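You operate a simulated robot arm through the tools that you are given. There is no shell and no other tool. Be economical: measure what you need, move in short steps, check, and stop when the job is done.

You are at the controls of a simulated two-armed robot. One attempt, no reset.

Task
On the top of the work table, make the labelled can and the blue wire brush change places.

The check looks at the end state, three seconds after you hand in, the way a careful person would. Anything else that was tipped, shoved, dropped, spilled or broken makes it a failure.

Robot
Two 7-joint arms with two-finger parallel grippers on one trunk, on a base that drives. Base frame: it is fixed to the floor where the robot stands at the start and does not move with it; the origin is under the middle of the robot, x ahead of it, y to its left, z up. Readings come in mm, degrees, newtons and seconds.
The left shoulder is at the start at [70, 134, 1151], the right one opposite. With the tool pointing down near the work surface each hand reaches from about 100 to 640 mm from the robot's upright axis, wherever it stands, measured 20 degrees to its own side. Payload 1.57 kg a hand.
Tool frame (each hand has its own): the origin (TCP) lies between the finger pads and is the grasp point; the fingertips stand 30 mm ahead of it; z points along the fingers, y is the line along which they close. The gripper opens to 80 mm. The fingers are 17 mm wide and 12 mm thick; the gripper's body (40 by 82 mm) begins 80 mm behind the TCP.
Orientation is that of the tool frame in the base frame, as a unit quaternion [w, x, y, z]. With the fingers straight down and closing along the base's y, the tool's x points along the base's -x, its y along +y and its z along -z.

Tools
- The arms move only by the tool servo_tool. It takes "left_series", "right_series" or both (then of equal length, played together; a hand with none holds still); each is a list of rows, each a list of 7 numbers: the shift along the tool's x, y, z in units of 300 mm (1.0 is 300 mm), then the turn, a rotation vector about the tool's x, y, z in units of 90 degrees (1.0 is 90 degrees), then the gripper command, from -1 (shut) to 1 (fully open), values between in proportion. In form: [[dx, dy, dz, rx, ry, rz, hand], ...]. A call has 1 to 20 rows; each row is the pose to reach, as a shift and turn from the pose commanded when the call began, along the tool's axes at that moment. A call with a number of a shift or a turn outside -1 to 1 is refused whole. Rows are played at 5 a second. More than 50 mm and 8.6 degrees between two rows, or a gripper value outside its range, and nothing of the call is played. A pose out of reach is approached as far as the arm can. The call stops where the force on the tool passes 40 N (or 10 N more than at its start, if that is more) or the arm is blocked; 0.2 s more then pass. The fingers move at their own pace (about 153 mm/s each) and stop on an object; they squeeze with about 31 N. The grip force told is the motor's: it shows also when the fingers shut on nothing. Time passes only in rows, and 0.2 s behind the last, so rows that repeat a pose let the fingers close. The reply holds the time, the measured pose of the TCP, the force on the tool along the base axes, the opening and the grip force, in the units named above and with some noise.
- Cameras (640 x 400 px; columns grow to the right, rows downward): "scene" is now at [137, 1.5, 1375.2]; the picture's right is [0.03, -1.00, 0.00], its down [-0.61, -0.02, -0.79] and it looks along [0.79, 0.03, -0.61] (base axes); focal length 262 px, centre (320, 200). "left" rides on the left gripper at [72, 7, -122] in its tool frame; the picture's right is [-0.09, 1.00, 0.00], its down [-0.84, -0.08, -0.54] and it looks along [-0.54, -0.05, 0.84] (tool axes); focal length 238 px, centre (320, 200). "right" rides on the right gripper at [72, -7, -122] in its tool frame; the picture's right is [0.09, 1.00, 0.00], its down [-0.84, 0.08, -0.54] and it looks along [-0.54, 0.05, 0.84] (tool axes); focal length 238 px, centre (320, 200).
- snapshot(camera): a new picture of that camera. The clock stands still meanwhile.
- lift_body(by): slides the trunk up (or, below 0, down) by that many mm; the arms and the scene camera ride with it, the base frame stays. It gives what a move gives, with no picture.
- steer(legs): drives the robot by 1 to 6 legs, each [ahead, left, turn to the left] in mm, mm and degrees, along the robot's own axes; the way and the turn of a leg run together, so that a leg with both is an arc; at most 1500 mm and 180 degrees a leg. The arms and the cameras ride along, it lands a little off, and it stops where it bumps. It gives what a move gives.
- turn_head(pan, tilt): turns the head with the scene camera to pan (to the left, within 86 degrees either way) and tilt (down, from -29 to 69), counted from straight ahead of the robot. It gives what a move gives.
- point_at(camera, pixels): there is no depth. For up to 12 entries [column, row, z] of the newest picture of that camera ("zoom" is the newest enlarged one), the place [x, y] in the base frame at which the ray of that pixel passes the height z, good to about 2 mm. The clock stands still meanwhile.
- zoom(camera, box): a new picture of the part [left, top, right, bottom] of that camera's present view, enlarged. The clock stands still meanwhile.
- job_done(): hands the job in; it is judged then, once.

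Keep the steps short. Do not move on a guess: measure, check each grasp and each placing, and mend mistakes. In all there are 110 turns and 88 pictures (those below and enlarged ones count). Leave the grippers open and the arms clear of the work at the hand-in unless told otherwise, and finish with a single line.

The tools are called after "Request:" by a JSON object that holds its "name" and its "arguments". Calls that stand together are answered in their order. servo_tool: Moves the arms, as the interface text tells. Its arguments: {"type":"object","properties":{"left_series":{"type":"array","items":{"type":"array","items":{"type":"number"}}},"right_series":{"type":"array","items":{"type":"array","items":{"type":"number"}}}},"required":[]} The other tools are called the same way: lift_body (by) slides the trunk up or down; steer (legs) drives the base; turn_head (pan, tilt) turns the head that bears the scene camera; snapshot (camera) takes a picture; point_at (camera, pixels) gives the place at which the rays of pixels pass given heights; zoom (camera, box) takes an enlarged picture of a part of a camera's view; job_done () hands the job in.

At the start:

```text
clock: 0.0
left_eef_pos: [472.3, 261.6, 1127.2]
left_ee_rot: [0.0, -0.001, 1.0, 0.0]
left_force: [0.0, -0.4, 0.0]
left_opening: 80.1
left_gripper_force: 0.0
right_eef_pos: [416.2, -169.1, 1107.0]
right_ee_rot: [0.001, 0.0, 1.0, 0.001]
right_force: [-0.5, -1.0, 0.2]
right_opening: 79.9
right_gripper_force: 0.0
trunk travel left (down, up): [-725.0, 215.0]
robot x, y, heading: [5.2, -1.0, -0.1]
head pan, tilt: [2.0, 37.4]
```

scene: 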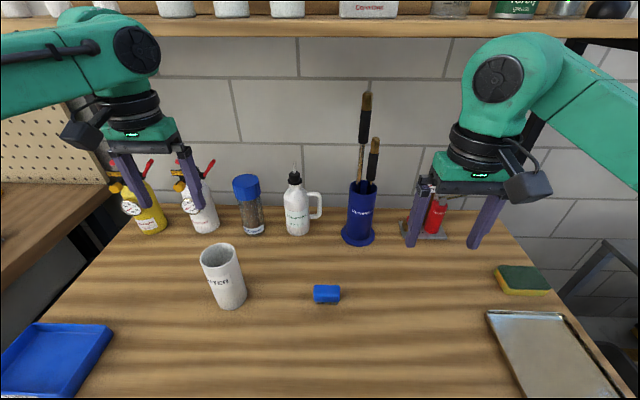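
right: 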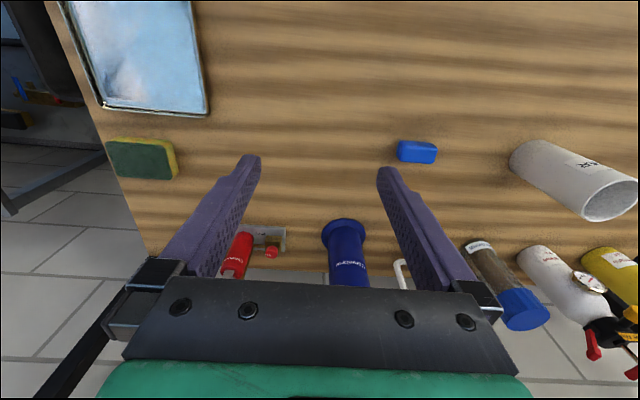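
left: 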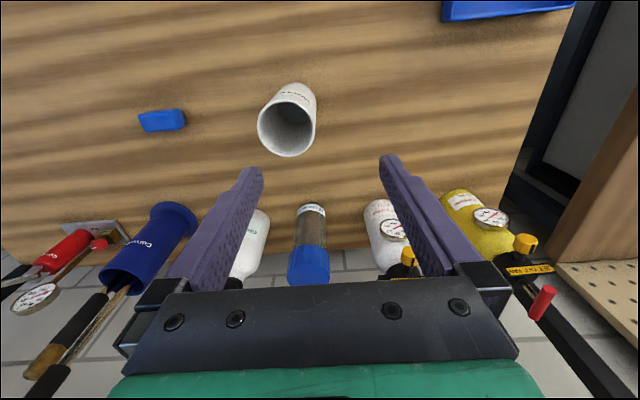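

I see a white labelled, open can near (223,277) and a small blue object near (327,293). I'll enlarge both to identify them.

Request:
{"name": "zoom", "arguments": {"camera": "scene", "box": [180, 220, 380, 345]}}

Request:
{"name": "zoom", "arguments": {"camera": "scene", "box": [220, 80, 460, 250]}}

Request:
{"name": "zoom", "arguments": {"camera": "left", "box": [100, 60, 340, 210]}}

```text
3.20 times, centred on (280, 282) of scene
```

zoom: 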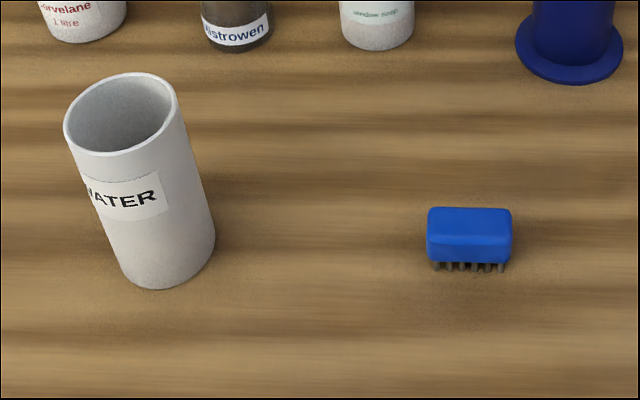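

```text
2.35 times, centred on (340, 165) of scene
```

zoom: 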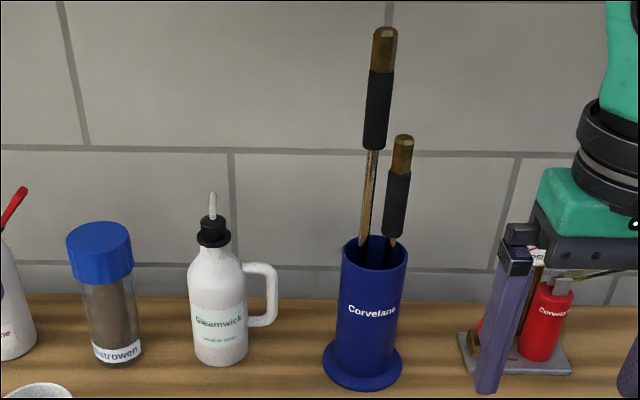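

```text
2.67 times, centred on (220, 135) of left
```

zoom: 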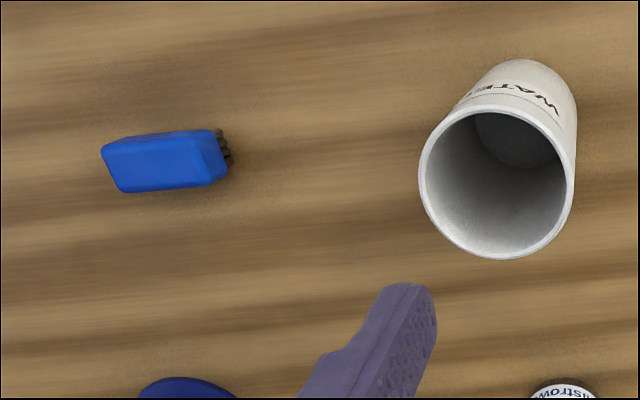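

The can (open, "WATER") and the blue brush (block with bristles downward) are clear. I'll measure positions: rim, can base and brush corners.

Request:
{"name": "point_at", "arguments": {"camera": "scene", "pixels": [[217.7, 255.6, 920], [217.7, 255.6, 940], [217.7, 255.6, 960], [217.7, 255.6, 980], [230, 310, 820], [247.2, 294.5, 820], [217.5, 303, 820], [199.7, 259.5, 950], [235.6, 250.7, 950]]}}

Request:
{"name": "point_at", "arguments": {"camera": "left", "pixels": [[286.8, 128.3, 920], [286.8, 128.3, 940], [286.8, 128.3, 960], [286.8, 128.3, 980], [257, 127.5, 950], [316.4, 126, 950]]}}

Request:
{"name": "zoom", "arguments": {"camera": "right", "box": [370, 110, 470, 190]}}

Request:
{"name": "zoom", "arguments": {"camera": "scene", "box": [290, 270, 370, 320]}}

```text
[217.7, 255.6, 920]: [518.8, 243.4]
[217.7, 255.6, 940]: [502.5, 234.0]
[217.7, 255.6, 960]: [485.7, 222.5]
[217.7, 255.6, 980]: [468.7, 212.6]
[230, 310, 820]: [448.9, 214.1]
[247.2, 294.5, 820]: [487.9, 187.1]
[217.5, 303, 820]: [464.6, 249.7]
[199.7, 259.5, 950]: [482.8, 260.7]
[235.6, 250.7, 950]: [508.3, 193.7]
```

```text
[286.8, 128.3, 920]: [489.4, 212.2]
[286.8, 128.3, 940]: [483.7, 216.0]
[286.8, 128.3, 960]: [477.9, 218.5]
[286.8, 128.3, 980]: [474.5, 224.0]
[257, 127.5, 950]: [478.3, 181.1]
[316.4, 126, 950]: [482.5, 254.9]
```

```text
5.00 times, centred on (420, 150) of right
```

zoom: 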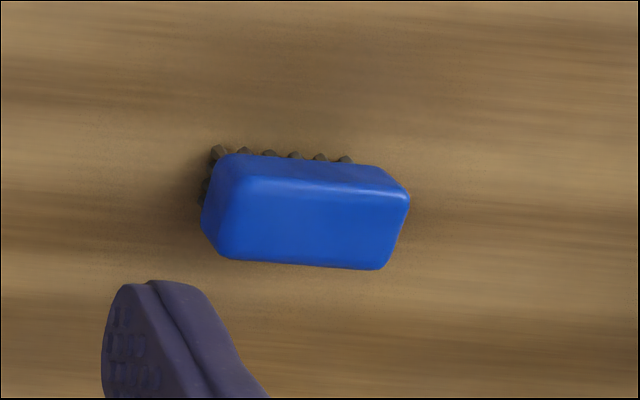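

```text
8.00 times, centred on (330, 295) of scene
```

zoom: 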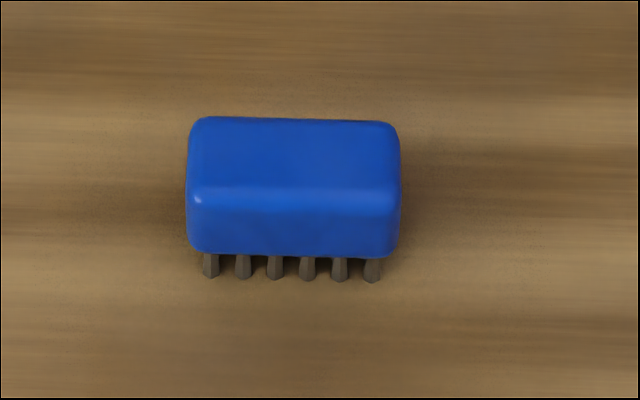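

Both cameras put the can's rim at about z=965, centre ≈ (481,220), diameter ≈ 70. Next I'll measure the brush: top face centre in both views, and its bristle tips on the table.

Request:
{"name": "point_at", "arguments": {"camera": "zoom", "pixels": [[293, 155, 840], [293, 155, 850], [293, 155, 860], [293, 155, 870], [211, 277, 820], [372, 281, 820], [195, 125, 855], [392, 127, 855], [193, 190, 855], [396, 195, 855]]}}

Request:
{"name": "point_at", "arguments": {"camera": "right", "pixels": [[418, 155, 840], [418, 155, 850], [418, 155, 860], [418, 155, 870], [405, 145.6, 855], [437.6, 149, 855], [401, 161.6, 855], [432.4, 164, 855]]}}

```text
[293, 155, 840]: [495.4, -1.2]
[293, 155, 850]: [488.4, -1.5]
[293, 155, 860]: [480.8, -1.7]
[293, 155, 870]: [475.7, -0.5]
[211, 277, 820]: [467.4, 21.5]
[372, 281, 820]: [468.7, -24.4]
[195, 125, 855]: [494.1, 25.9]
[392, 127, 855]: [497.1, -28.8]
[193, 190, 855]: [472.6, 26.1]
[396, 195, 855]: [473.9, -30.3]
```

```text
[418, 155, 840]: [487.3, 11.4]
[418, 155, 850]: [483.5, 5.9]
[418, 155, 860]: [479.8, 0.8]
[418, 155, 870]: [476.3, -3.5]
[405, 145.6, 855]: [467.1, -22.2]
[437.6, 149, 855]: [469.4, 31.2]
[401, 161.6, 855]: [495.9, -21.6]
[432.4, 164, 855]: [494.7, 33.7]
```

The brush top is at z≈862, centre ≈ (480,-1), about 55 mm along y and 28 mm along x. The plan uses the left hand for everything: brush to a free spot, can to the brush's place, then brush to the can's place. First I'll move the right hand aside and bring the left hand above the brush at its present height.

Request:
{"name": "servo_tool", "arguments": {"right_series": [[0, -0.13, 0, 0, 0, 0, 1], [0, -0.26, 0, 0, 0, 0, 1], [0, -0.4, 0, 0, 0, 0, 1], [0, -0.4, 0, 0, 0, 0, 1], [0, -0.4, 0, 0, 0, 0, 1], [0, -0.4, 0, 0, 0, 0, 1], [0, -0.4, 0, 0, 0, 0, 1], [0, -0.4, 0, 0, 0, 0, 1], [0, -0.4, 0, 0, 0, 0, 1]], "left_series": [[0, 0, 0, 0, 0, 0, 1], [0, -0.12, 0, 0, 0, 0, 1], [-0.01, -0.25, 0, 0, 0, 0, 1], [-0.02, -0.38, 0, 0, 0, 0, 1], [-0.027, -0.5, 0, 0, 0, 0, 1], [-0.027, -0.63, 0, 0, 0, 0, 1], [-0.027, -0.76, 0, 0, 0, 0, 1], [-0.027, -0.875, 0, 0, 0, 0, 1], [-0.027, -0.875, 0, 0, 0, 0, 1]]}}

Request:
{"name": "snapshot", "arguments": {"camera": "left"}}

Request:
{"name": "snapshot", "arguments": {"camera": "scene"}}

```text
clock: 2.0
left_eef_pos: [437.3, 77.3, 1114.0]
left_ee_rot: [0.0, -0.001, 1.0, 0.0]
left_force: [0.2, 0.1, -0.3]
left_opening: 80.0
left_gripper_force: 0.1
left hand out of reach, approached as far as the arm can: row 5, 6, 7, 8, 9
right_eef_pos: [415.1, -288.8, 1109.3]
right_ee_rot: [0.0, 0.0, 1.0, 0.001]
right_force: [-0.5, 1.1, -0.1]
right_opening: 79.9
right_gripper_force: 0.1
trunk travel left (down, up): [-725.0, 215.0]
robot x, y, heading: [5.0, 0.4, 0.1]
head pan, tilt: [2.0, 37.4]
```

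```text
79 pictures are left
```

left: 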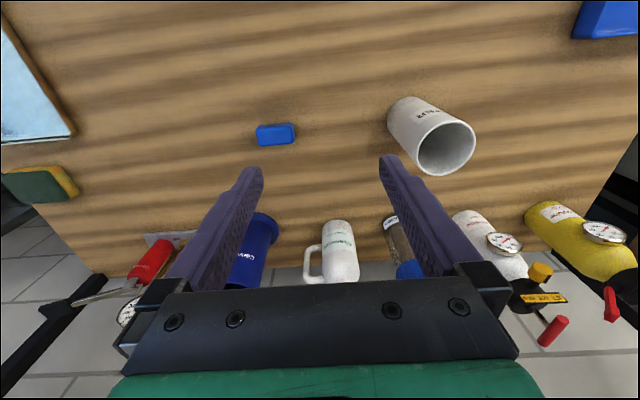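

```text
78 pictures are left
```

scene: 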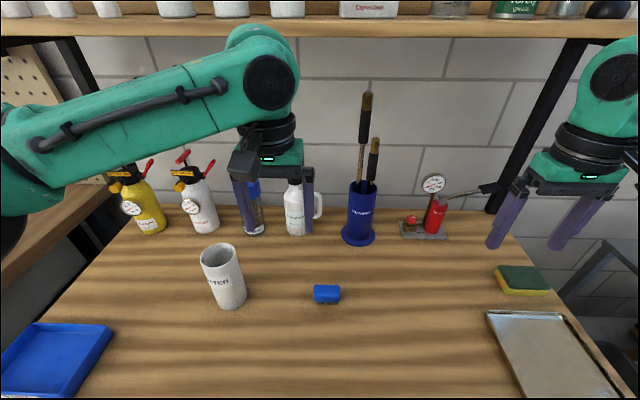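

The left hand can't reach further right at this height (it stopped at y=77, z=1114). Lower down the reach is better, so I'll descend about 100 mm. The fingers stay clear of the can, whose edge is at y≈185.

Request:
{"name": "servo_tool", "arguments": {"left_series": [[0, 0, 0.1, 0, 0, 0, 1], [0, 0, 0.2, 0, 0, 0, 1], [0, 0, 0.3, 0, 0, 0, 1], [0, 0, 0.35, 0, 0, 0, 1]]}}

```text
clock: 3.0
left_eef_pos: [439.5, 77.9, 1009.2]
left_ee_rot: [0.001, -0.001, 1.0, 0.0]
left_force: [-0.8, -1.0, -0.1]
left_opening: 80.2
left_gripper_force: 0.0
right_eef_pos: [416.4, -289.1, 1109.0]
right_ee_rot: [0.001, 0.0, 1.0, 0.0]
right_force: [0.3, 0.0, 0.0]
right_opening: 80.1
right_gripper_force: 0.1
trunk travel left (down, up): [-725.0, 215.0]
robot x, y, heading: [3.4, 0.2, -0.0]
head pan, tilt: [2.0, 37.4]
```

Now at (439.5,78,1009). I'll move to (480,-1): +40 in x and -79 in y.

Request:
{"name": "servo_tool", "arguments": {"left_series": [[-0.045, -0.09, 0, 0, 0, 0, 1], [-0.09, -0.18, 0, 0, 0, 0, 1], [-0.135, -0.263, 0, 0, 0, 0, 1], [-0.135, -0.263, 0, 0, 0, 0, 1]]}}

Request:
{"name": "snapshot", "arguments": {"camera": "left"}}

```text
clock: 4.0
left_eef_pos: [441.7, 64.0, 1011.8]
left_ee_rot: [0.001, -0.001, 1.0, 0.0]
left_force: [-0.6, -0.4, 0.4]
left_opening: 79.8
left_gripper_force: 0.0
left hand out of reach, approached as far as the arm can: row 1, 2, 3, 4
right_eef_pos: [416.2, -290.7, 1109.4]
right_ee_rot: [0.0, -0.001, 1.0, 0.0]
right_force: [0.0, -0.5, 0.0]
right_opening: 80.0
right_gripper_force: 0.1
trunk travel left (down, up): [-725.0, 215.0]
robot x, y, heading: [0.9, 2.5, -0.0]
head pan, tilt: [2.0, 37.4]
```

```text
77 pictures are left
```

left: 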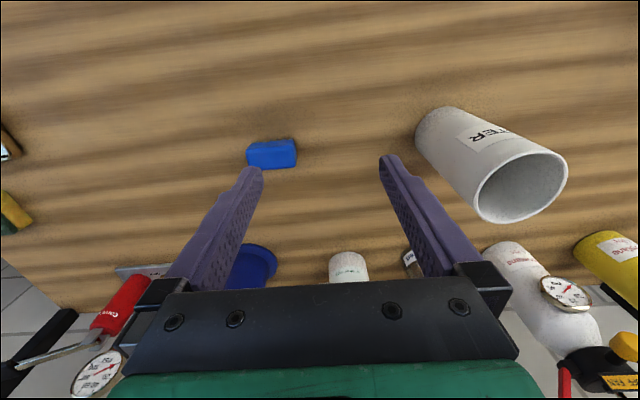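

The hand is still out of reach here. I'll drive the base about 120 mm to the right so both places fall in the left arm's good zone. Nothing at fingertip height (≥980) lies in that path.

Request:
{"name": "steer", "arguments": {"legs": [[0, -120, 0]]}}

Request:
{"name": "snapshot", "arguments": {"camera": "scene"}}

Request:
{"name": "snapshot", "arguments": {"camera": "left"}}

```text
clock: 5.2
left_eef_pos: [440.7, -54.3, 1011.5]
left_ee_rot: [0.0, -0.003, 1.0, 0.0]
left_force: [0.3, -0.6, 1.1]
left_opening: 80.1
left_gripper_force: 0.1
right_eef_pos: [417.8, -408.8, 1110.2]
right_ee_rot: [0.0, -0.001, 1.0, -0.001]
right_force: [0.1, 0.3, 0.7]
right_opening: 80.1
right_gripper_force: 0.0
trunk travel left (down, up): [-725.0, 215.0]
robot x, y, heading: [2.2, -119.3, 0.0]
head pan, tilt: [2.0, 37.4]
```

```text
76 pictures are left
```

scene: 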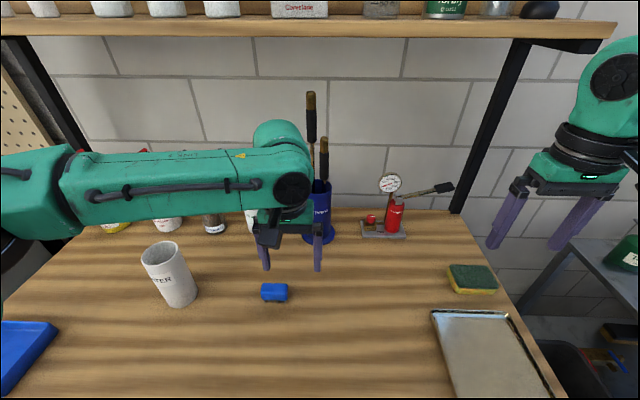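

```text
75 pictures are left
```

left: 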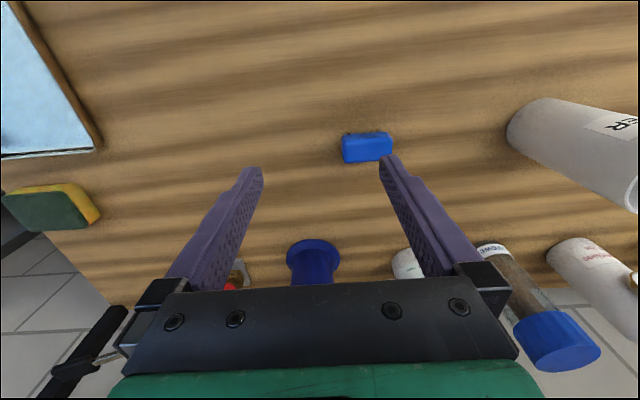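

The base is at y=-119. Now I'll move the left hand above the brush: +39 in x, +53 in y.

Request:
{"name": "servo_tool", "arguments": {"left_series": [[-0.06, 0.08, 0, 0, 0, 0, 1], [-0.131, 0.178, 0, 0, 0, 0, 1], [-0.131, 0.178, 0, 0, 0, 0, 1]]}}

Request:
{"name": "snapshot", "arguments": {"camera": "left"}}

Request:
{"name": "zoom", "arguments": {"camera": "scene", "box": [235, 265, 315, 315]}}

```text
clock: 6.0
left_eef_pos: [481.2, -2.2, 1013.4]
left_ee_rot: [0.002, -0.002, 1.0, 0.001]
left_force: [0.5, 0.2, -0.8]
left_opening: 79.9
left_gripper_force: 0.0
right_eef_pos: [418.3, -410.9, 1109.8]
right_ee_rot: [0.0, 0.0, 1.0, 0.001]
right_force: [0.1, -0.3, 0.8]
right_opening: 80.0
right_gripper_force: 0.0
trunk travel left (down, up): [-725.0, 215.0]
robot x, y, heading: [-1.1, -117.0, 0.5]
head pan, tilt: [2.0, 37.4]
```

```text
74 pictures are left
```

left: 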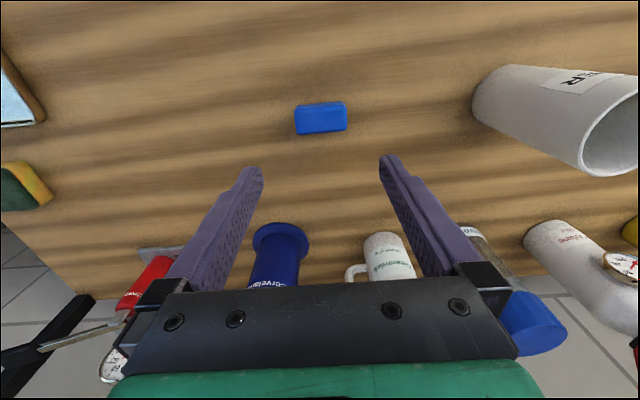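

```text
8.00 times, centred on (275, 290) of scene
```

zoom: 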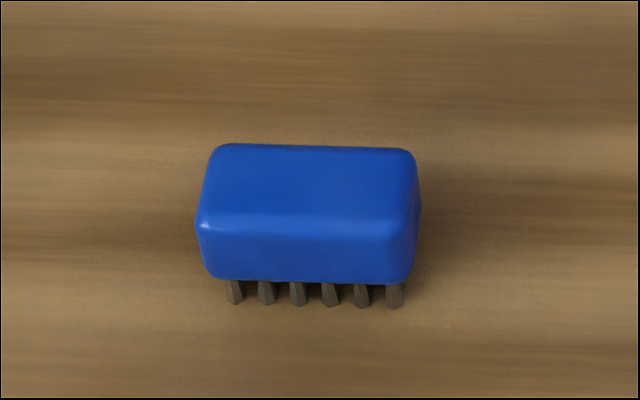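

I'll re-measure the brush from both views at z=862.

Request:
{"name": "point_at", "arguments": {"camera": "zoom", "pixels": [[218, 146, 862], [412, 150, 862], [203, 215, 862], [412, 220, 862], [235, 303, 820], [394, 307, 820]]}}

Request:
{"name": "point_at", "arguments": {"camera": "left", "pixels": [[295, 110, 862], [346, 104, 862], [297, 134, 862], [348, 129, 862]]}}

Request:
{"name": "zoom", "arguments": {"camera": "left", "box": [280, 90, 360, 140]}}

```text
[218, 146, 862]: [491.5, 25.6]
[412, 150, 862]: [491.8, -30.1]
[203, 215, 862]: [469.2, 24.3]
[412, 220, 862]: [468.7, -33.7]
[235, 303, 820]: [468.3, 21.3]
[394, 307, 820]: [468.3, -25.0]
```

```text
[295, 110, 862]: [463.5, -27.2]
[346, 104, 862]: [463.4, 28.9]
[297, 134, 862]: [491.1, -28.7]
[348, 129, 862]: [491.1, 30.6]
```

```text
8.00 times, centred on (320, 115) of left
```

zoom: 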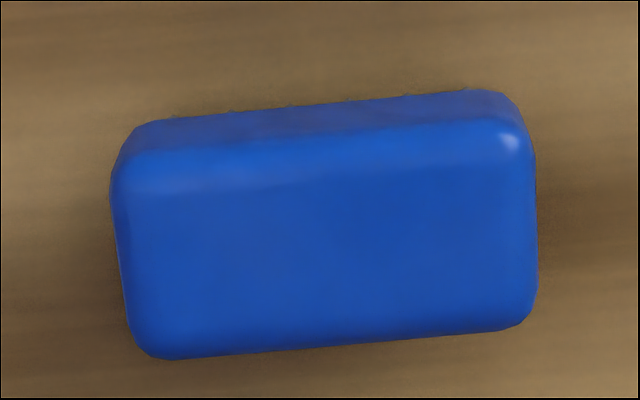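

The brush centre is ≈ (480,-0.5), square to the axes, about 57 mm long, leaving about 11 mm on each finger. I'll descend along it to z≈857 (tips ≈827), fingers open.

Request:
{"name": "servo_tool", "arguments": {"left_series": [[0.003, 0.005, 0.13, 0, 0, 0, 1], [0.003, 0.005, 0.26, 0, 0, 0, 1], [0.003, 0.005, 0.37, 0, 0, 0, 1], [0.003, 0.005, 0.45, 0, 0, 0, 1], [0.003, 0.005, 0.5, 0, 0, 0, 1], [0.003, 0.005, 0.52, 0, 0, 0, 1], [0.003, 0.005, 0.52, 0, 0, 0, 1]]}}

Request:
{"name": "snapshot", "arguments": {"camera": "left"}}

Request:
{"name": "snapshot", "arguments": {"camera": "scene"}}

```text
clock: 7.6
left_eef_pos: [463.4, 14.2, 869.4]
left_ee_rot: [0.001, -0.002, 1.0, 0.0]
left_force: [0.4, -0.1, -0.1]
left_opening: 79.9
left_gripper_force: 0.1
left hand out of reach, approached as far as the arm can: row 3, 4, 5, 6, 7
right_eef_pos: [416.3, -409.6, 1108.5]
right_ee_rot: [-0.001, -0.001, 1.0, 0.0]
right_force: [0.3, -0.6, -0.3]
right_opening: 79.8
right_gripper_force: 0.0
trunk travel left (down, up): [-725.0, 215.0]
robot x, y, heading: [3.5, -120.2, 0.4]
head pan, tilt: [2.0, 37.4]
```

```text
71 pictures are left
```

left: 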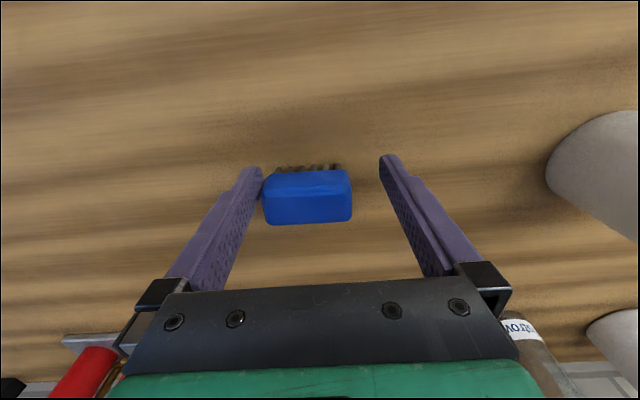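

```text
70 pictures are left
```

scene: 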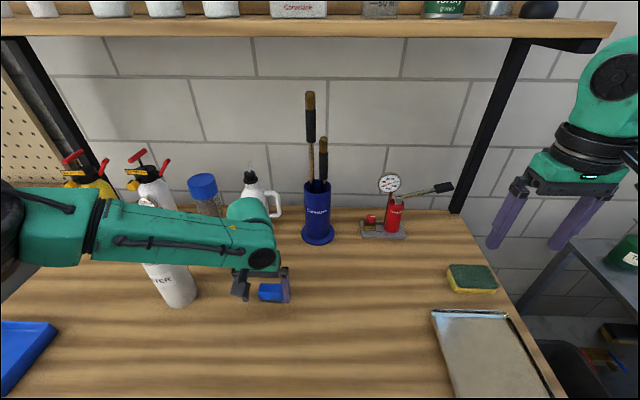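

The hand was again out of reach low down: it stopped at (463,14,869) with the right-side finger close to the brush, and the forearm passes near the can. I'll back straight up without touching anything.

Request:
{"name": "servo_tool", "arguments": {"left_series": [[0, 0, -0.05, 0, 0, 0, 1], [0, 0, -0.15, 0, 0, 0, 1], [0, 0, -0.3, 0, 0, 0, 1], [0, 0, -0.45, 0, 0, 0, 1], [0, 0, -0.55, 0, 0, 0, 1]]}}

Request:
{"name": "snapshot", "arguments": {"camera": "scene"}}

```text
clock: 8.8
left_eef_pos: [462.0, 16.8, 1033.3]
left_ee_rot: [0.0, -0.002, 1.0, -0.001]
left_force: [0.2, -0.2, -0.4]
left_opening: 79.9
left_gripper_force: 0.2
right_eef_pos: [417.4, -409.7, 1110.0]
right_ee_rot: [0.0, -0.001, 1.0, 0.0]
right_force: [0.0, 0.2, 0.5]
right_opening: 79.8
right_gripper_force: 0.0
trunk travel left (down, up): [-725.0, 215.0]
robot x, y, heading: [0.7, -121.7, -0.0]
head pan, tilt: [2.0, 37.4]
```

```text
69 pictures are left
```

scene: 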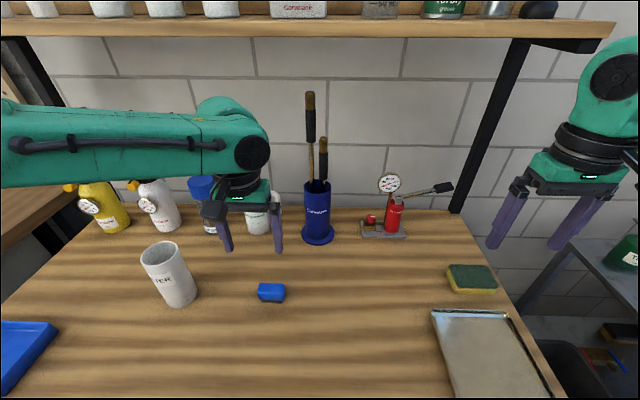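

The brush and can look undisturbed. I'll return the left hand to its starting pose relative to the robot (z≈1127, y≈142) to restore a good elbow posture.

Request:
{"name": "servo_tool", "arguments": {"left_series": [[0, 0, -0.15, 0, 0, 0, 1], [0, 0, -0.3, 0, 0, 0, 1], [-0.01, 0.12, -0.313, 0, 0, 0, 1], [-0.02, 0.24, -0.313, 0, 0, 0, 1], [-0.033, 0.36, -0.313, 0, 0, 0, 1], [-0.033, 0.417, -0.313, 0, 0, 0, 1], [-0.033, 0.417, -0.313, 0, 0, 0, 1]]}}

Request:
{"name": "snapshot", "arguments": {"camera": "scene"}}

```text
clock: 10.4
left_eef_pos: [470.6, 139.4, 1125.6]
left_ee_rot: [0.001, -0.002, 1.0, 0.0]
left_force: [0.0, 0.7, 0.5]
left_opening: 80.0
left_gripper_force: 0.0
right_eef_pos: [416.6, -410.7, 1109.6]
right_ee_rot: [0.0, -0.001, 1.0, 0.001]
right_force: [-0.7, -0.8, 0.1]
right_opening: 79.9
right_gripper_force: 0.2
trunk travel left (down, up): [-725.0, 215.0]
robot x, y, heading: [-1.2, -121.6, 0.2]
head pan, tilt: [2.0, 37.4]
```

```text
68 pictures are left
```

scene: 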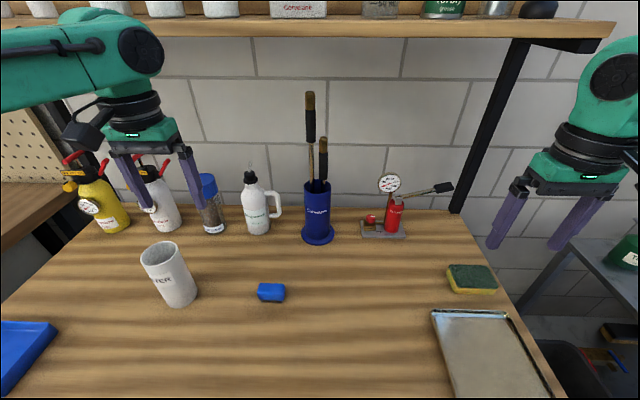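

The posture is restored. I'll drive 80 mm left, which puts the left hand over the can in this comfortable posture.

Request:
{"name": "steer", "arguments": {"legs": [[0, 80, 0]]}}

Request:
{"name": "snapshot", "arguments": {"camera": "left"}}

Request:
{"name": "zoom", "arguments": {"camera": "scene", "box": [140, 220, 260, 320]}}

```text
clock: 11.5
left_eef_pos: [471.3, 217.2, 1126.9]
left_ee_rot: [0.001, -0.002, 1.0, 0.001]
left_force: [-0.5, -0.5, 0.0]
left_opening: 80.1
left_gripper_force: 0.1
right_eef_pos: [417.1, -331.4, 1109.3]
right_ee_rot: [0.0, 0.0, 1.0, 0.002]
right_force: [0.8, -0.3, 0.0]
right_opening: 79.9
right_gripper_force: 0.1
trunk travel left (down, up): [-725.0, 215.0]
robot x, y, heading: [4.1, -37.7, 0.1]
head pan, tilt: [2.0, 37.4]
```

```text
67 pictures are left
```

left: 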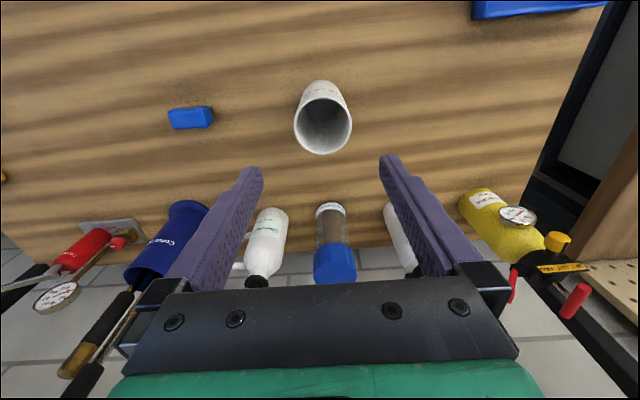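

```text
4.00 times, centred on (200, 270) of scene
```

zoom: 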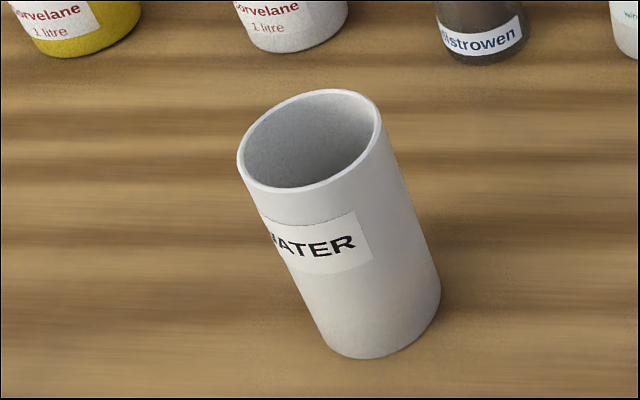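

I'll measure the rim in the left picture: centre ≈(323,126), left edge ≈294, right edge ≈352.

Request:
{"name": "point_at", "arguments": {"camera": "left", "pixels": [[323, 126, 965], [294, 126, 965], [352, 126, 965], [323, 155, 965], [322, 97, 965], [322, 80.5, 820]]}}

Request:
{"name": "point_at", "arguments": {"camera": "zoom", "pixels": [[310, 141, 965], [237, 160, 965], [382, 120, 965], [345, 90, 965], [275, 193, 965], [360, 359, 820], [440, 290, 820]]}}

```text
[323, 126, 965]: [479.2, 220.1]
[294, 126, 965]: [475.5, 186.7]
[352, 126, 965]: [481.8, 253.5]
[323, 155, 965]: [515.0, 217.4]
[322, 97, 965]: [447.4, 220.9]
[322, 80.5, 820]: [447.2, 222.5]
```

```text
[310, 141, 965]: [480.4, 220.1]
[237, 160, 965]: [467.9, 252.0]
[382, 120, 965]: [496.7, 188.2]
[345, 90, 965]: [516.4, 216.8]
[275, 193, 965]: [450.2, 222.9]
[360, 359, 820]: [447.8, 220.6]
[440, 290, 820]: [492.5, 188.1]
```

The can's centre is (481,220), diameter ≈ 67. I'll move over it and down to z≈1010 (tips 980, above the rim), then check.

Request:
{"name": "servo_tool", "arguments": {"left_series": [[-0.03, 0.01, 0, 0, 0, 0, 1], [-0.032, 0.01, 0.13, 0, 0, 0, 1], [-0.032, 0.01, 0.26, 0, 0, 0, 1], [-0.032, 0.01, 0.38, 0, 0, 0, 1], [-0.032, 0.01, 0.38, 0, 0, 0, 1]]}}

Request:
{"name": "snapshot", "arguments": {"camera": "left"}}

Request:
{"name": "snapshot", "arguments": {"camera": "scene"}}

```text
clock: 12.7
left_eef_pos: [481.1, 223.0, 1010.8]
left_ee_rot: [0.001, -0.002, 1.0, 0.0]
left_force: [-0.2, 0.0, -0.6]
left_opening: 80.1
left_gripper_force: 0.1
right_eef_pos: [417.6, -330.0, 1109.8]
right_ee_rot: [0.0, 0.0, 1.0, 0.0]
right_force: [-0.1, 0.2, -0.3]
right_opening: 80.1
right_gripper_force: 0.1
trunk travel left (down, up): [-725.0, 215.0]
robot x, y, heading: [1.4, -39.1, 0.2]
head pan, tilt: [2.0, 37.4]
```

```text
65 pictures are left
```

left: 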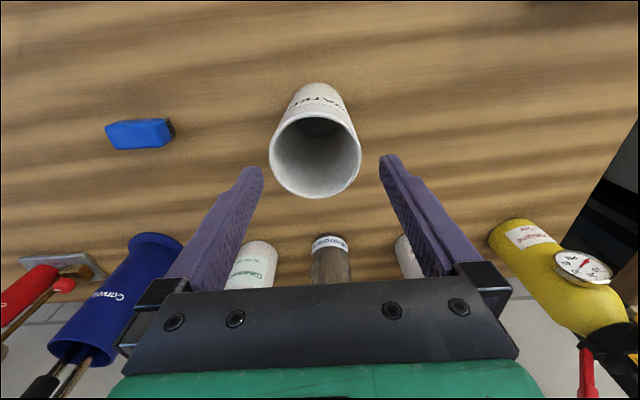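

```text
64 pictures are left
```

scene: 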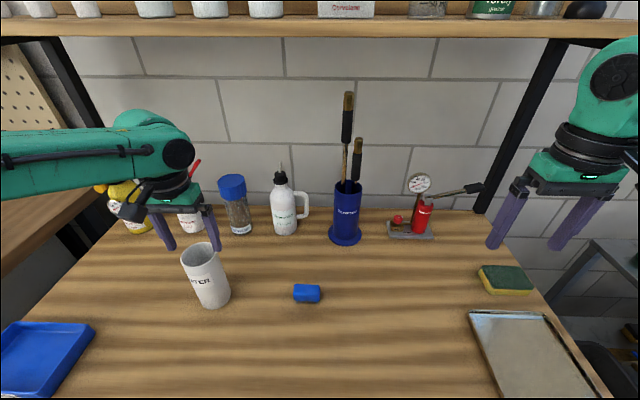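

I'll check the rim centre (left edge 269, right edge 362, near row 155) against the hand.

Request:
{"name": "point_at", "arguments": {"camera": "left", "pixels": [[315.5, 155, 965], [269.5, 155, 965], [361.5, 155, 965], [315.5, 198, 965], [316, 113, 965], [250, 172, 980], [390, 160, 980]]}}

```text
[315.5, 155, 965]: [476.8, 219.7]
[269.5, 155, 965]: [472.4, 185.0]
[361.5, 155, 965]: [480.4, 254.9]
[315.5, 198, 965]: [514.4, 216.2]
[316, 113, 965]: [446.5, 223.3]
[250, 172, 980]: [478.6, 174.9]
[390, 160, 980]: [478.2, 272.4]
```

The can's centre is at y≈220 and the hand at 223, so I'll shift 2.5 mm right and descend to z≈915, still open.

Request:
{"name": "servo_tool", "arguments": {"left_series": [[0, -0.009, 0.02, 0, 0, 0, 1], [0, -0.009, 0.08, 0, 0, 0, 1], [0, -0.009, 0.16, 0, 0, 0, 1], [0, -0.009, 0.24, 0, 0, 0, 1], [0, -0.009, 0.3, 0, 0, 0, 1], [0, -0.009, 0.32, 0, 0, 0, 1], [0, -0.009, 0.32, 0, 0, 0, 1]]}}

Request:
{"name": "snapshot", "arguments": {"camera": "left"}}

Request:
{"name": "snapshot", "arguments": {"camera": "scene"}}

```text
clock: 14.3
left_eef_pos: [481.4, 220.3, 915.6]
left_ee_rot: [0.0, -0.002, 1.0, -0.001]
left_force: [-0.8, 0.1, 0.6]
left_opening: 80.1
left_gripper_force: 0.0
right_eef_pos: [415.5, -329.5, 1110.1]
right_ee_rot: [0.001, 0.0, 1.0, -0.001]
right_force: [-0.4, -0.1, -0.2]
right_opening: 79.9
right_gripper_force: 0.1
trunk travel left (down, up): [-725.0, 215.0]
robot x, y, heading: [-0.9, -41.4, -0.0]
head pan, tilt: [2.0, 37.4]
```

```text
63 pictures are left
```

left: 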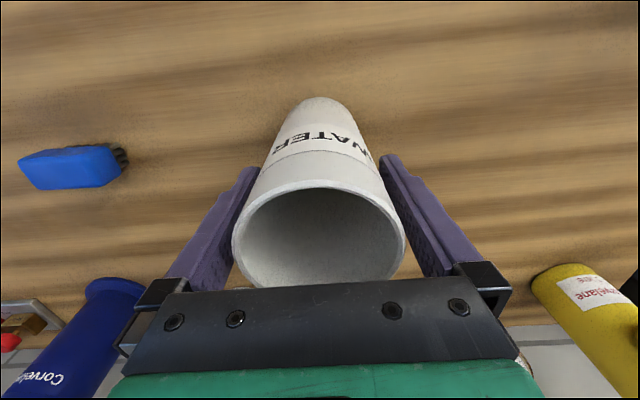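

```text
62 pictures are left
```

scene: 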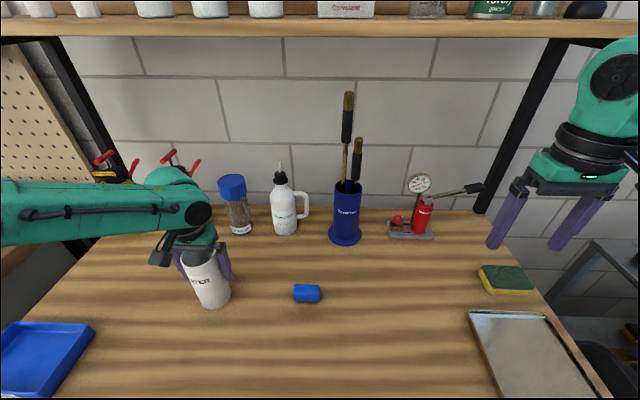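

The can sits between the fingers, no contact yet. I'll close on it and lift 40 mm.

Request:
{"name": "servo_tool", "arguments": {"left_series": [[0, 0, 0, 0, 0, 0, -1], [0, 0, 0, 0, 0, 0, -1], [0, 0, 0, 0, 0, 0, -1], [0, 0, -0.05, 0, 0, 0, -1], [0, 0, -0.133, 0, 0, 0, -1], [0, 0, -0.133, 0, 0, 0, -1]]}}

Request:
{"name": "snapshot", "arguments": {"camera": "left"}}

Request:
{"name": "snapshot", "arguments": {"camera": "scene"}}

```text
clock: 15.7
left_eef_pos: [482.4, 222.1, 955.2]
left_ee_rot: [0.001, -0.001, 1.0, -0.002]
left_force: [0.1, 1.0, -0.8]
left_opening: 64.9
left_gripper_force: 30.7
right_eef_pos: [417.2, -329.4, 1108.1]
right_ee_rot: [0.001, 0.001, 1.0, 0.0]
right_force: [0.9, -0.3, -0.3]
right_opening: 80.0
right_gripper_force: 0.0
trunk travel left (down, up): [-725.0, 215.0]
robot x, y, heading: [-0.6, -38.8, -0.1]
head pan, tilt: [2.0, 37.4]
```

```text
61 pictures are left
```

left: 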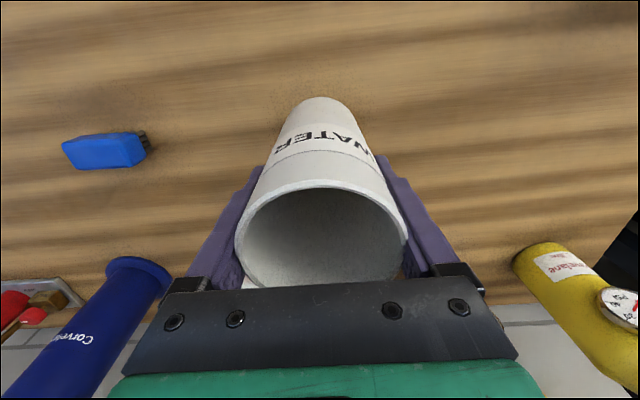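

```text
60 pictures are left
```

scene: 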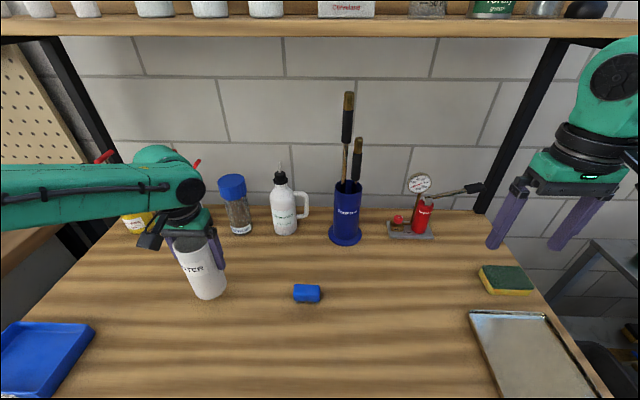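

The can is held (opening 65, 31 N) and hanging upright. Before choosing the route I'll look at the free space to the robot's right and left.

Request:
{"name": "turn_head", "arguments": {"pan": -60, "tilt": 40}}

Request:
{"name": "snapshot", "arguments": {"camera": "scene"}}

Request:
{"name": "turn_head", "arguments": {"pan": 60, "tilt": 40}}

Request:
{"name": "snapshot", "arguments": {"camera": "scene"}}

Request:
{"name": "turn_head", "arguments": {"pan": 2, "tilt": 65}}

Request:
{"name": "snapshot", "arguments": {"camera": "scene"}}

```text
clock: 17.0
left_eef_pos: [481.3, 221.7, 954.9]
left_ee_rot: [0.001, -0.001, 1.0, 0.0]
left_force: [-0.5, 0.7, -1.1]
left_opening: 65.3
left_gripper_force: 31.4
right_eef_pos: [417.1, -330.0, 1108.8]
right_ee_rot: [0.001, 0.001, 1.0, 0.001]
right_force: [-0.5, 0.2, -1.0]
right_opening: 80.1
right_gripper_force: 0.0
trunk travel left (down, up): [-725.0, 215.0]
robot x, y, heading: [-1.9, -41.9, 0.1]
head pan, tilt: [-60.0, 40.0]
```

```text
59 pictures are left
```

scene: 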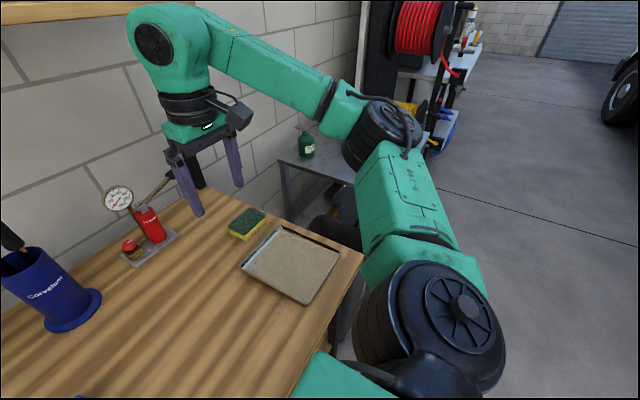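

```text
clock: 19.0
left_eef_pos: [482.9, 220.9, 955.2]
left_ee_rot: [0.001, 0.0, 1.0, 0.001]
left_force: [-1.1, -0.2, -1.7]
left_opening: 64.9
left_gripper_force: 31.8
right_eef_pos: [415.7, -328.9, 1108.8]
right_ee_rot: [0.001, 0.001, 1.0, 0.0]
right_force: [0.1, -0.7, 0.6]
right_opening: 80.0
right_gripper_force: 0.2
trunk travel left (down, up): [-725.0, 215.0]
robot x, y, heading: [-5.7, -38.0, 0.1]
head pan, tilt: [60.0, 40.0]
```

```text
58 pictures are left
```

scene: 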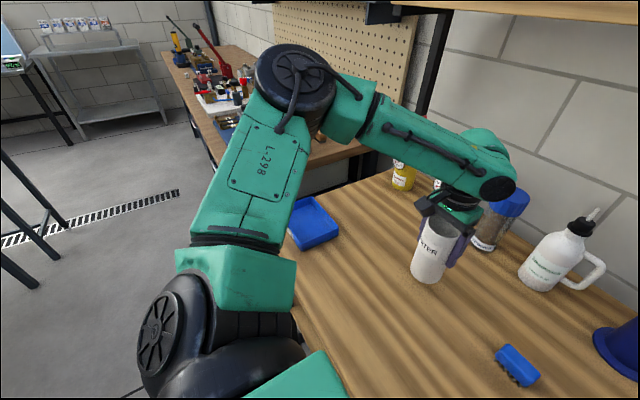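

```text
clock: 20.3
left_eef_pos: [481.7, 220.4, 954.5]
left_ee_rot: [0.001, -0.002, 1.0, -0.001]
left_force: [0.3, -0.1, -1.5]
left_opening: 64.7
left_gripper_force: 30.8
right_eef_pos: [416.6, -328.5, 1109.0]
right_ee_rot: [0.0, 0.0, 1.0, 0.001]
right_force: [0.1, -0.8, -0.2]
right_opening: 80.2
right_gripper_force: 0.0
trunk travel left (down, up): [-725.0, 215.0]
robot x, y, heading: [-0.1, -43.6, 0.0]
head pan, tilt: [2.0, 65.0]
```

```text
57 pictures are left
```

scene: 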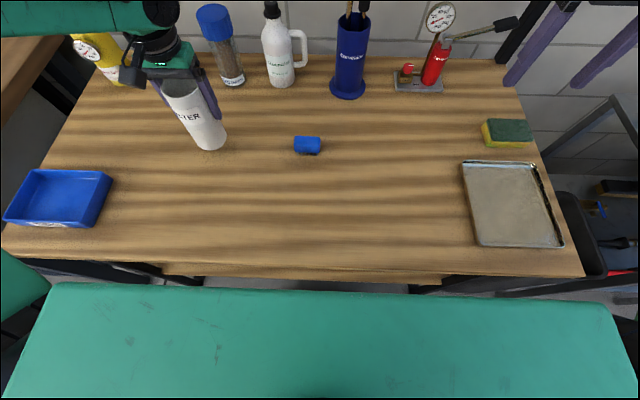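

The floor to the robot's right is free. Plan: carry the can high over to a temporary place right of the brush at (480,-115). That leaves nothing tall under the left forearm when I pick the brush. I'll lift the can a further 75 mm (its bottom clears the brush) and bring the right hand back in.

Request:
{"name": "servo_tool", "arguments": {"left_series": [[0, 0, -0.1, 0, 0, 0, -1], [0, 0, -0.2, 0, 0, 0, -1], [0, 0, -0.25, 0, 0, 0, -1], [0, 0, -0.25, 0, 0, 0, -1]], "right_series": [[0, 0.13, 0, 0, 0, 0, 1], [0, 0.26, 0, 0, 0, 0, 1], [0, 0.4, 0, 0, 0, 0, 1], [0, 0.4, 0, 0, 0, 0, 1]]}}

Request:
{"name": "steer", "arguments": {"legs": [[0, -160, 0]]}}

Request:
{"name": "turn_head", "arguments": {"pan": 0, "tilt": 45}}

Request:
{"name": "snapshot", "arguments": {"camera": "scene"}}

```text
clock: 21.3
left_eef_pos: [479.4, 219.6, 1030.5]
left_ee_rot: [0.001, 0.0, 1.0, -0.001]
left_force: [0.7, 0.0, -1.2]
left_opening: 65.0
left_gripper_force: 30.9
right_eef_pos: [416.9, -207.8, 1110.9]
right_ee_rot: [0.0, 0.001, 1.0, 0.001]
right_force: [0.8, -0.3, -0.4]
right_opening: 80.0
right_gripper_force: 0.2
trunk travel left (down, up): [-725.0, 215.0]
robot x, y, heading: [-2.1, -40.7, 0.5]
head pan, tilt: [2.0, 65.0]
```

```text
clock: 22.7
left_eef_pos: [481.1, 63.6, 1030.1]
left_ee_rot: [0.001, -0.002, 1.0, -0.002]
left_force: [0.5, -0.3, -0.9]
left_opening: 65.0
left_gripper_force: 30.9
right_eef_pos: [417.0, -365.1, 1110.5]
right_ee_rot: [0.0, 0.001, 1.0, -0.001]
right_force: [0.8, 1.0, -0.2]
right_opening: 80.0
right_gripper_force: 0.1
trunk travel left (down, up): [-725.0, 215.0]
robot x, y, heading: [0.4, -194.4, 0.1]
head pan, tilt: [2.0, 65.0]
```

```text
clock: 23.5
left_eef_pos: [482.0, 61.7, 1031.0]
left_ee_rot: [0.001, -0.002, 1.0, 0.0]
left_force: [-0.2, 0.3, -1.0]
left_opening: 65.0
left_gripper_force: 30.7
right_eef_pos: [417.9, -366.9, 1110.1]
right_ee_rot: [0.001, 0.0, 1.0, 0.0]
right_force: [-0.1, -1.0, -0.7]
right_opening: 80.1
right_gripper_force: 0.0
trunk travel left (down, up): [-725.0, 215.0]
robot x, y, heading: [-0.4, -199.6, 0.0]
head pan, tilt: [0.0, 45.0]
```

```text
56 pictures are left
```

scene: 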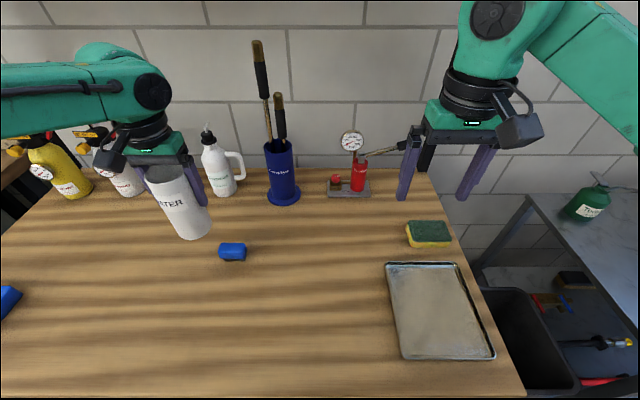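

The route is clear and the can is steady. I'll check where the bin at lower right (520,392) and the bench lie before driving on.

Request:
{"name": "point_at", "arguments": {"camera": "scene", "pixels": [[525, 392, 300], [525, 392, 500], [575, 385, 500], [525, 395, 820], [410, 225, 840], [388, 265, 830], [232, 250, 862]]}}

```text
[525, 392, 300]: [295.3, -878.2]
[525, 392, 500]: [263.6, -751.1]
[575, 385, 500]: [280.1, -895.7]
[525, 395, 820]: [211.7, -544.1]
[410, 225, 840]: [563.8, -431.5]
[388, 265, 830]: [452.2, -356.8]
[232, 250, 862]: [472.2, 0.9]
```

The bin starts at x≥260, beyond the robot's front edge, so sideways driving is clear. I'll drive another 160 mm right.

Request:
{"name": "steer", "arguments": {"legs": [[0, -165, 0]]}}

Request:
{"name": "snapshot", "arguments": {"camera": "scene"}}

Request:
{"name": "snapshot", "arguments": {"camera": "left"}}

```text
clock: 25.0
left_eef_pos: [480.7, -96.0, 1030.4]
left_ee_rot: [0.001, -0.004, 1.0, -0.002]
left_force: [0.6, -0.4, -0.3]
left_opening: 65.1
left_gripper_force: 30.8
right_eef_pos: [417.7, -525.5, 1110.9]
right_ee_rot: [0.0, -0.002, 1.0, 0.0]
right_force: [0.4, 0.4, 1.1]
right_opening: 80.0
right_gripper_force: 0.0
trunk travel left (down, up): [-725.0, 215.0]
robot x, y, heading: [-1.2, -363.0, 0.3]
head pan, tilt: [0.0, 45.0]
```

```text
55 pictures are left
```

scene: 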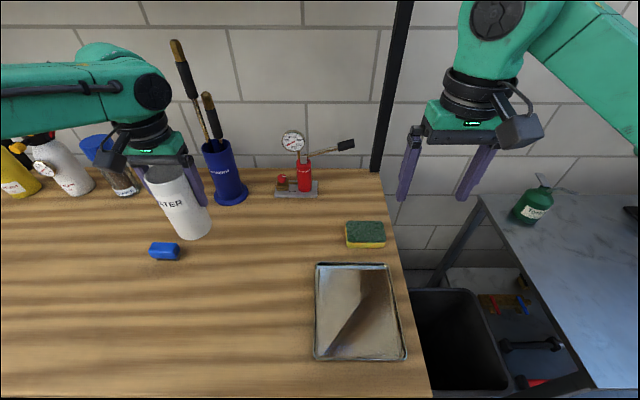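

```text
54 pictures are left
```

left: 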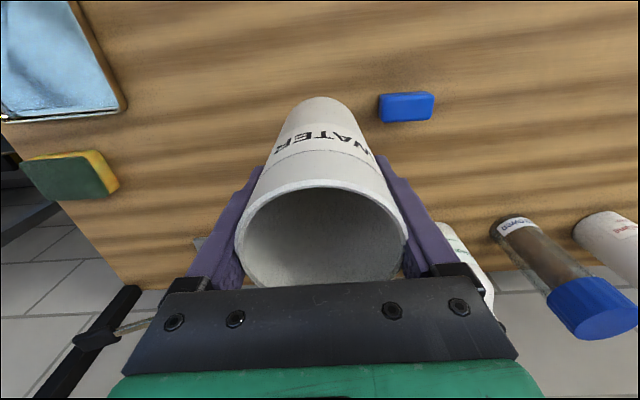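

The can is at y≈-96. I'll shift it to y≈-120 and lower it to the height where it was grasped (z≈916.5).

Request:
{"name": "servo_tool", "arguments": {"left_series": [[0, -0.08, 0, 0, 0, 0, -1], [0, -0.08, 0.12, 0, 0, 0, -1], [0, -0.08, 0.24, 0, 0, 0, -1], [0, -0.08, 0.33, 0, 0, 0, -1], [0, -0.08, 0.365, 0, 0, 0, -1], [0, -0.08, 0.374, 0, 0, 0, -1], [0, -0.08, 0.378, 0, 0, 0, -1], [0, -0.08, 0.378, 0, 0, 0, -1]]}}

Request:
{"name": "snapshot", "arguments": {"camera": "scene"}}

```text
clock: 26.8
left_eef_pos: [480.9, -122.7, 916.6]
left_ee_rot: [0.001, -0.003, 1.0, 0.0]
left_force: [0.6, 0.3, -1.2]
left_opening: 64.8
left_gripper_force: 31.3
right_eef_pos: [417.9, -526.5, 1110.9]
right_ee_rot: [0.0, -0.002, 1.0, 0.0]
right_force: [-0.5, 0.1, 0.7]
right_opening: 80.2
right_gripper_force: 0.1
trunk travel left (down, up): [-725.0, 215.0]
robot x, y, heading: [-0.2, -360.4, 0.2]
head pan, tilt: [0.0, 45.0]
```

```text
53 pictures are left
```

scene: 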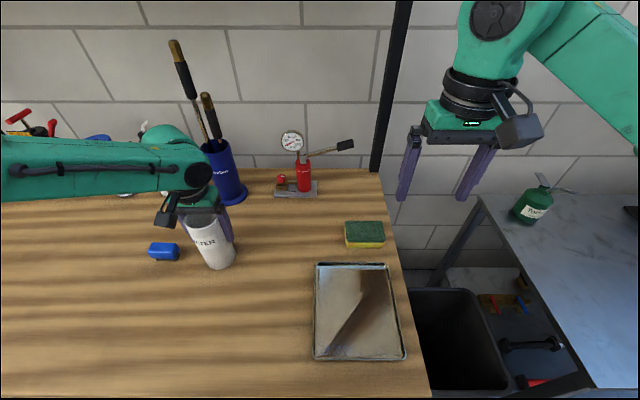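

The force still reads -1.2 N, so the can is carried and not quite down. I'll lower in 1 mm steps until it touches.

Request:
{"name": "servo_tool", "arguments": {"left_series": [[0, 0, 0.003, 0, 0, 0, -1], [0, 0, 0.006, 0, 0, 0, -1], [0, 0, 0.006, 0, 0, 0, -1]]}}

```text
clock: 27.6
left_eef_pos: [480.5, -123.0, 915.7]
left_ee_rot: [0.001, -0.004, 1.0, 0.0]
left_force: [0.6, 0.7, 2.4]
left_opening: 65.0
left_gripper_force: 31.0
right_eef_pos: [417.8, -526.8, 1110.1]
right_ee_rot: [0.0, -0.003, 1.0, 0.0]
right_force: [-0.7, 0.2, 0.3]
right_opening: 80.2
right_gripper_force: 0.1
trunk travel left (down, up): [-725.0, 215.0]
robot x, y, heading: [-2.9, -361.2, 0.5]
head pan, tilt: [0.0, 45.0]
```

The can now rests (+2.4 N). I'll open, let it settle, then rise straight up to z≈1030.

Request:
{"name": "servo_tool", "arguments": {"left_series": [[0, 0, 0, 0, 0, 0, 1], [0, 0, 0, 0, 0, 0, 1], [0, 0, 0, 0, 0, 0, 1], [0, 0, -0.06, 0, 0, 0, 1], [0, 0, -0.18, 0, 0, 0, 1], [0, 0, -0.3, 0, 0, 0, 1], [0, 0, -0.38, 0, 0, 0, 1], [0, 0, -0.38, 0, 0, 0, 1]]}}

Request:
{"name": "snapshot", "arguments": {"camera": "left"}}

Request:
{"name": "snapshot", "arguments": {"camera": "scene"}}

```text
clock: 29.4
left_eef_pos: [480.8, -122.4, 1030.7]
left_ee_rot: [0.0, -0.004, 1.0, -0.001]
left_force: [-0.9, -0.1, 0.5]
left_opening: 80.1
left_gripper_force: 0.0
right_eef_pos: [418.4, -526.4, 1110.0]
right_ee_rot: [0.0, -0.003, 1.0, 0.0]
right_force: [0.6, 0.2, 0.7]
right_opening: 80.0
right_gripper_force: 0.1
trunk travel left (down, up): [-725.0, 215.0]
robot x, y, heading: [-2.7, -363.4, 0.2]
head pan, tilt: [0.0, 45.0]
```

```text
52 pictures are left
```

left: 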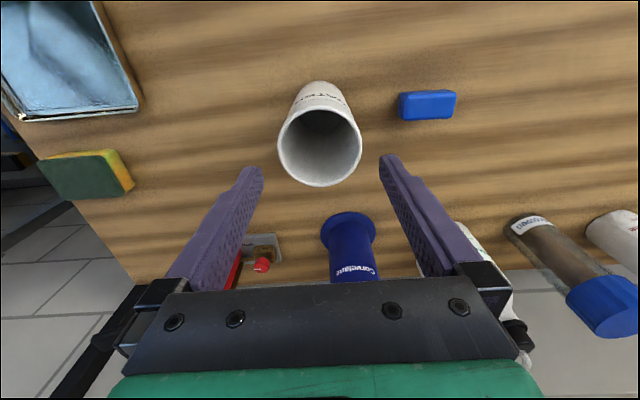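

```text
51 pictures are left
```

scene: 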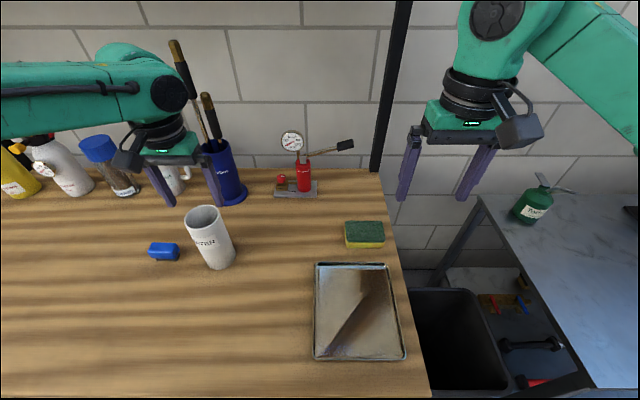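

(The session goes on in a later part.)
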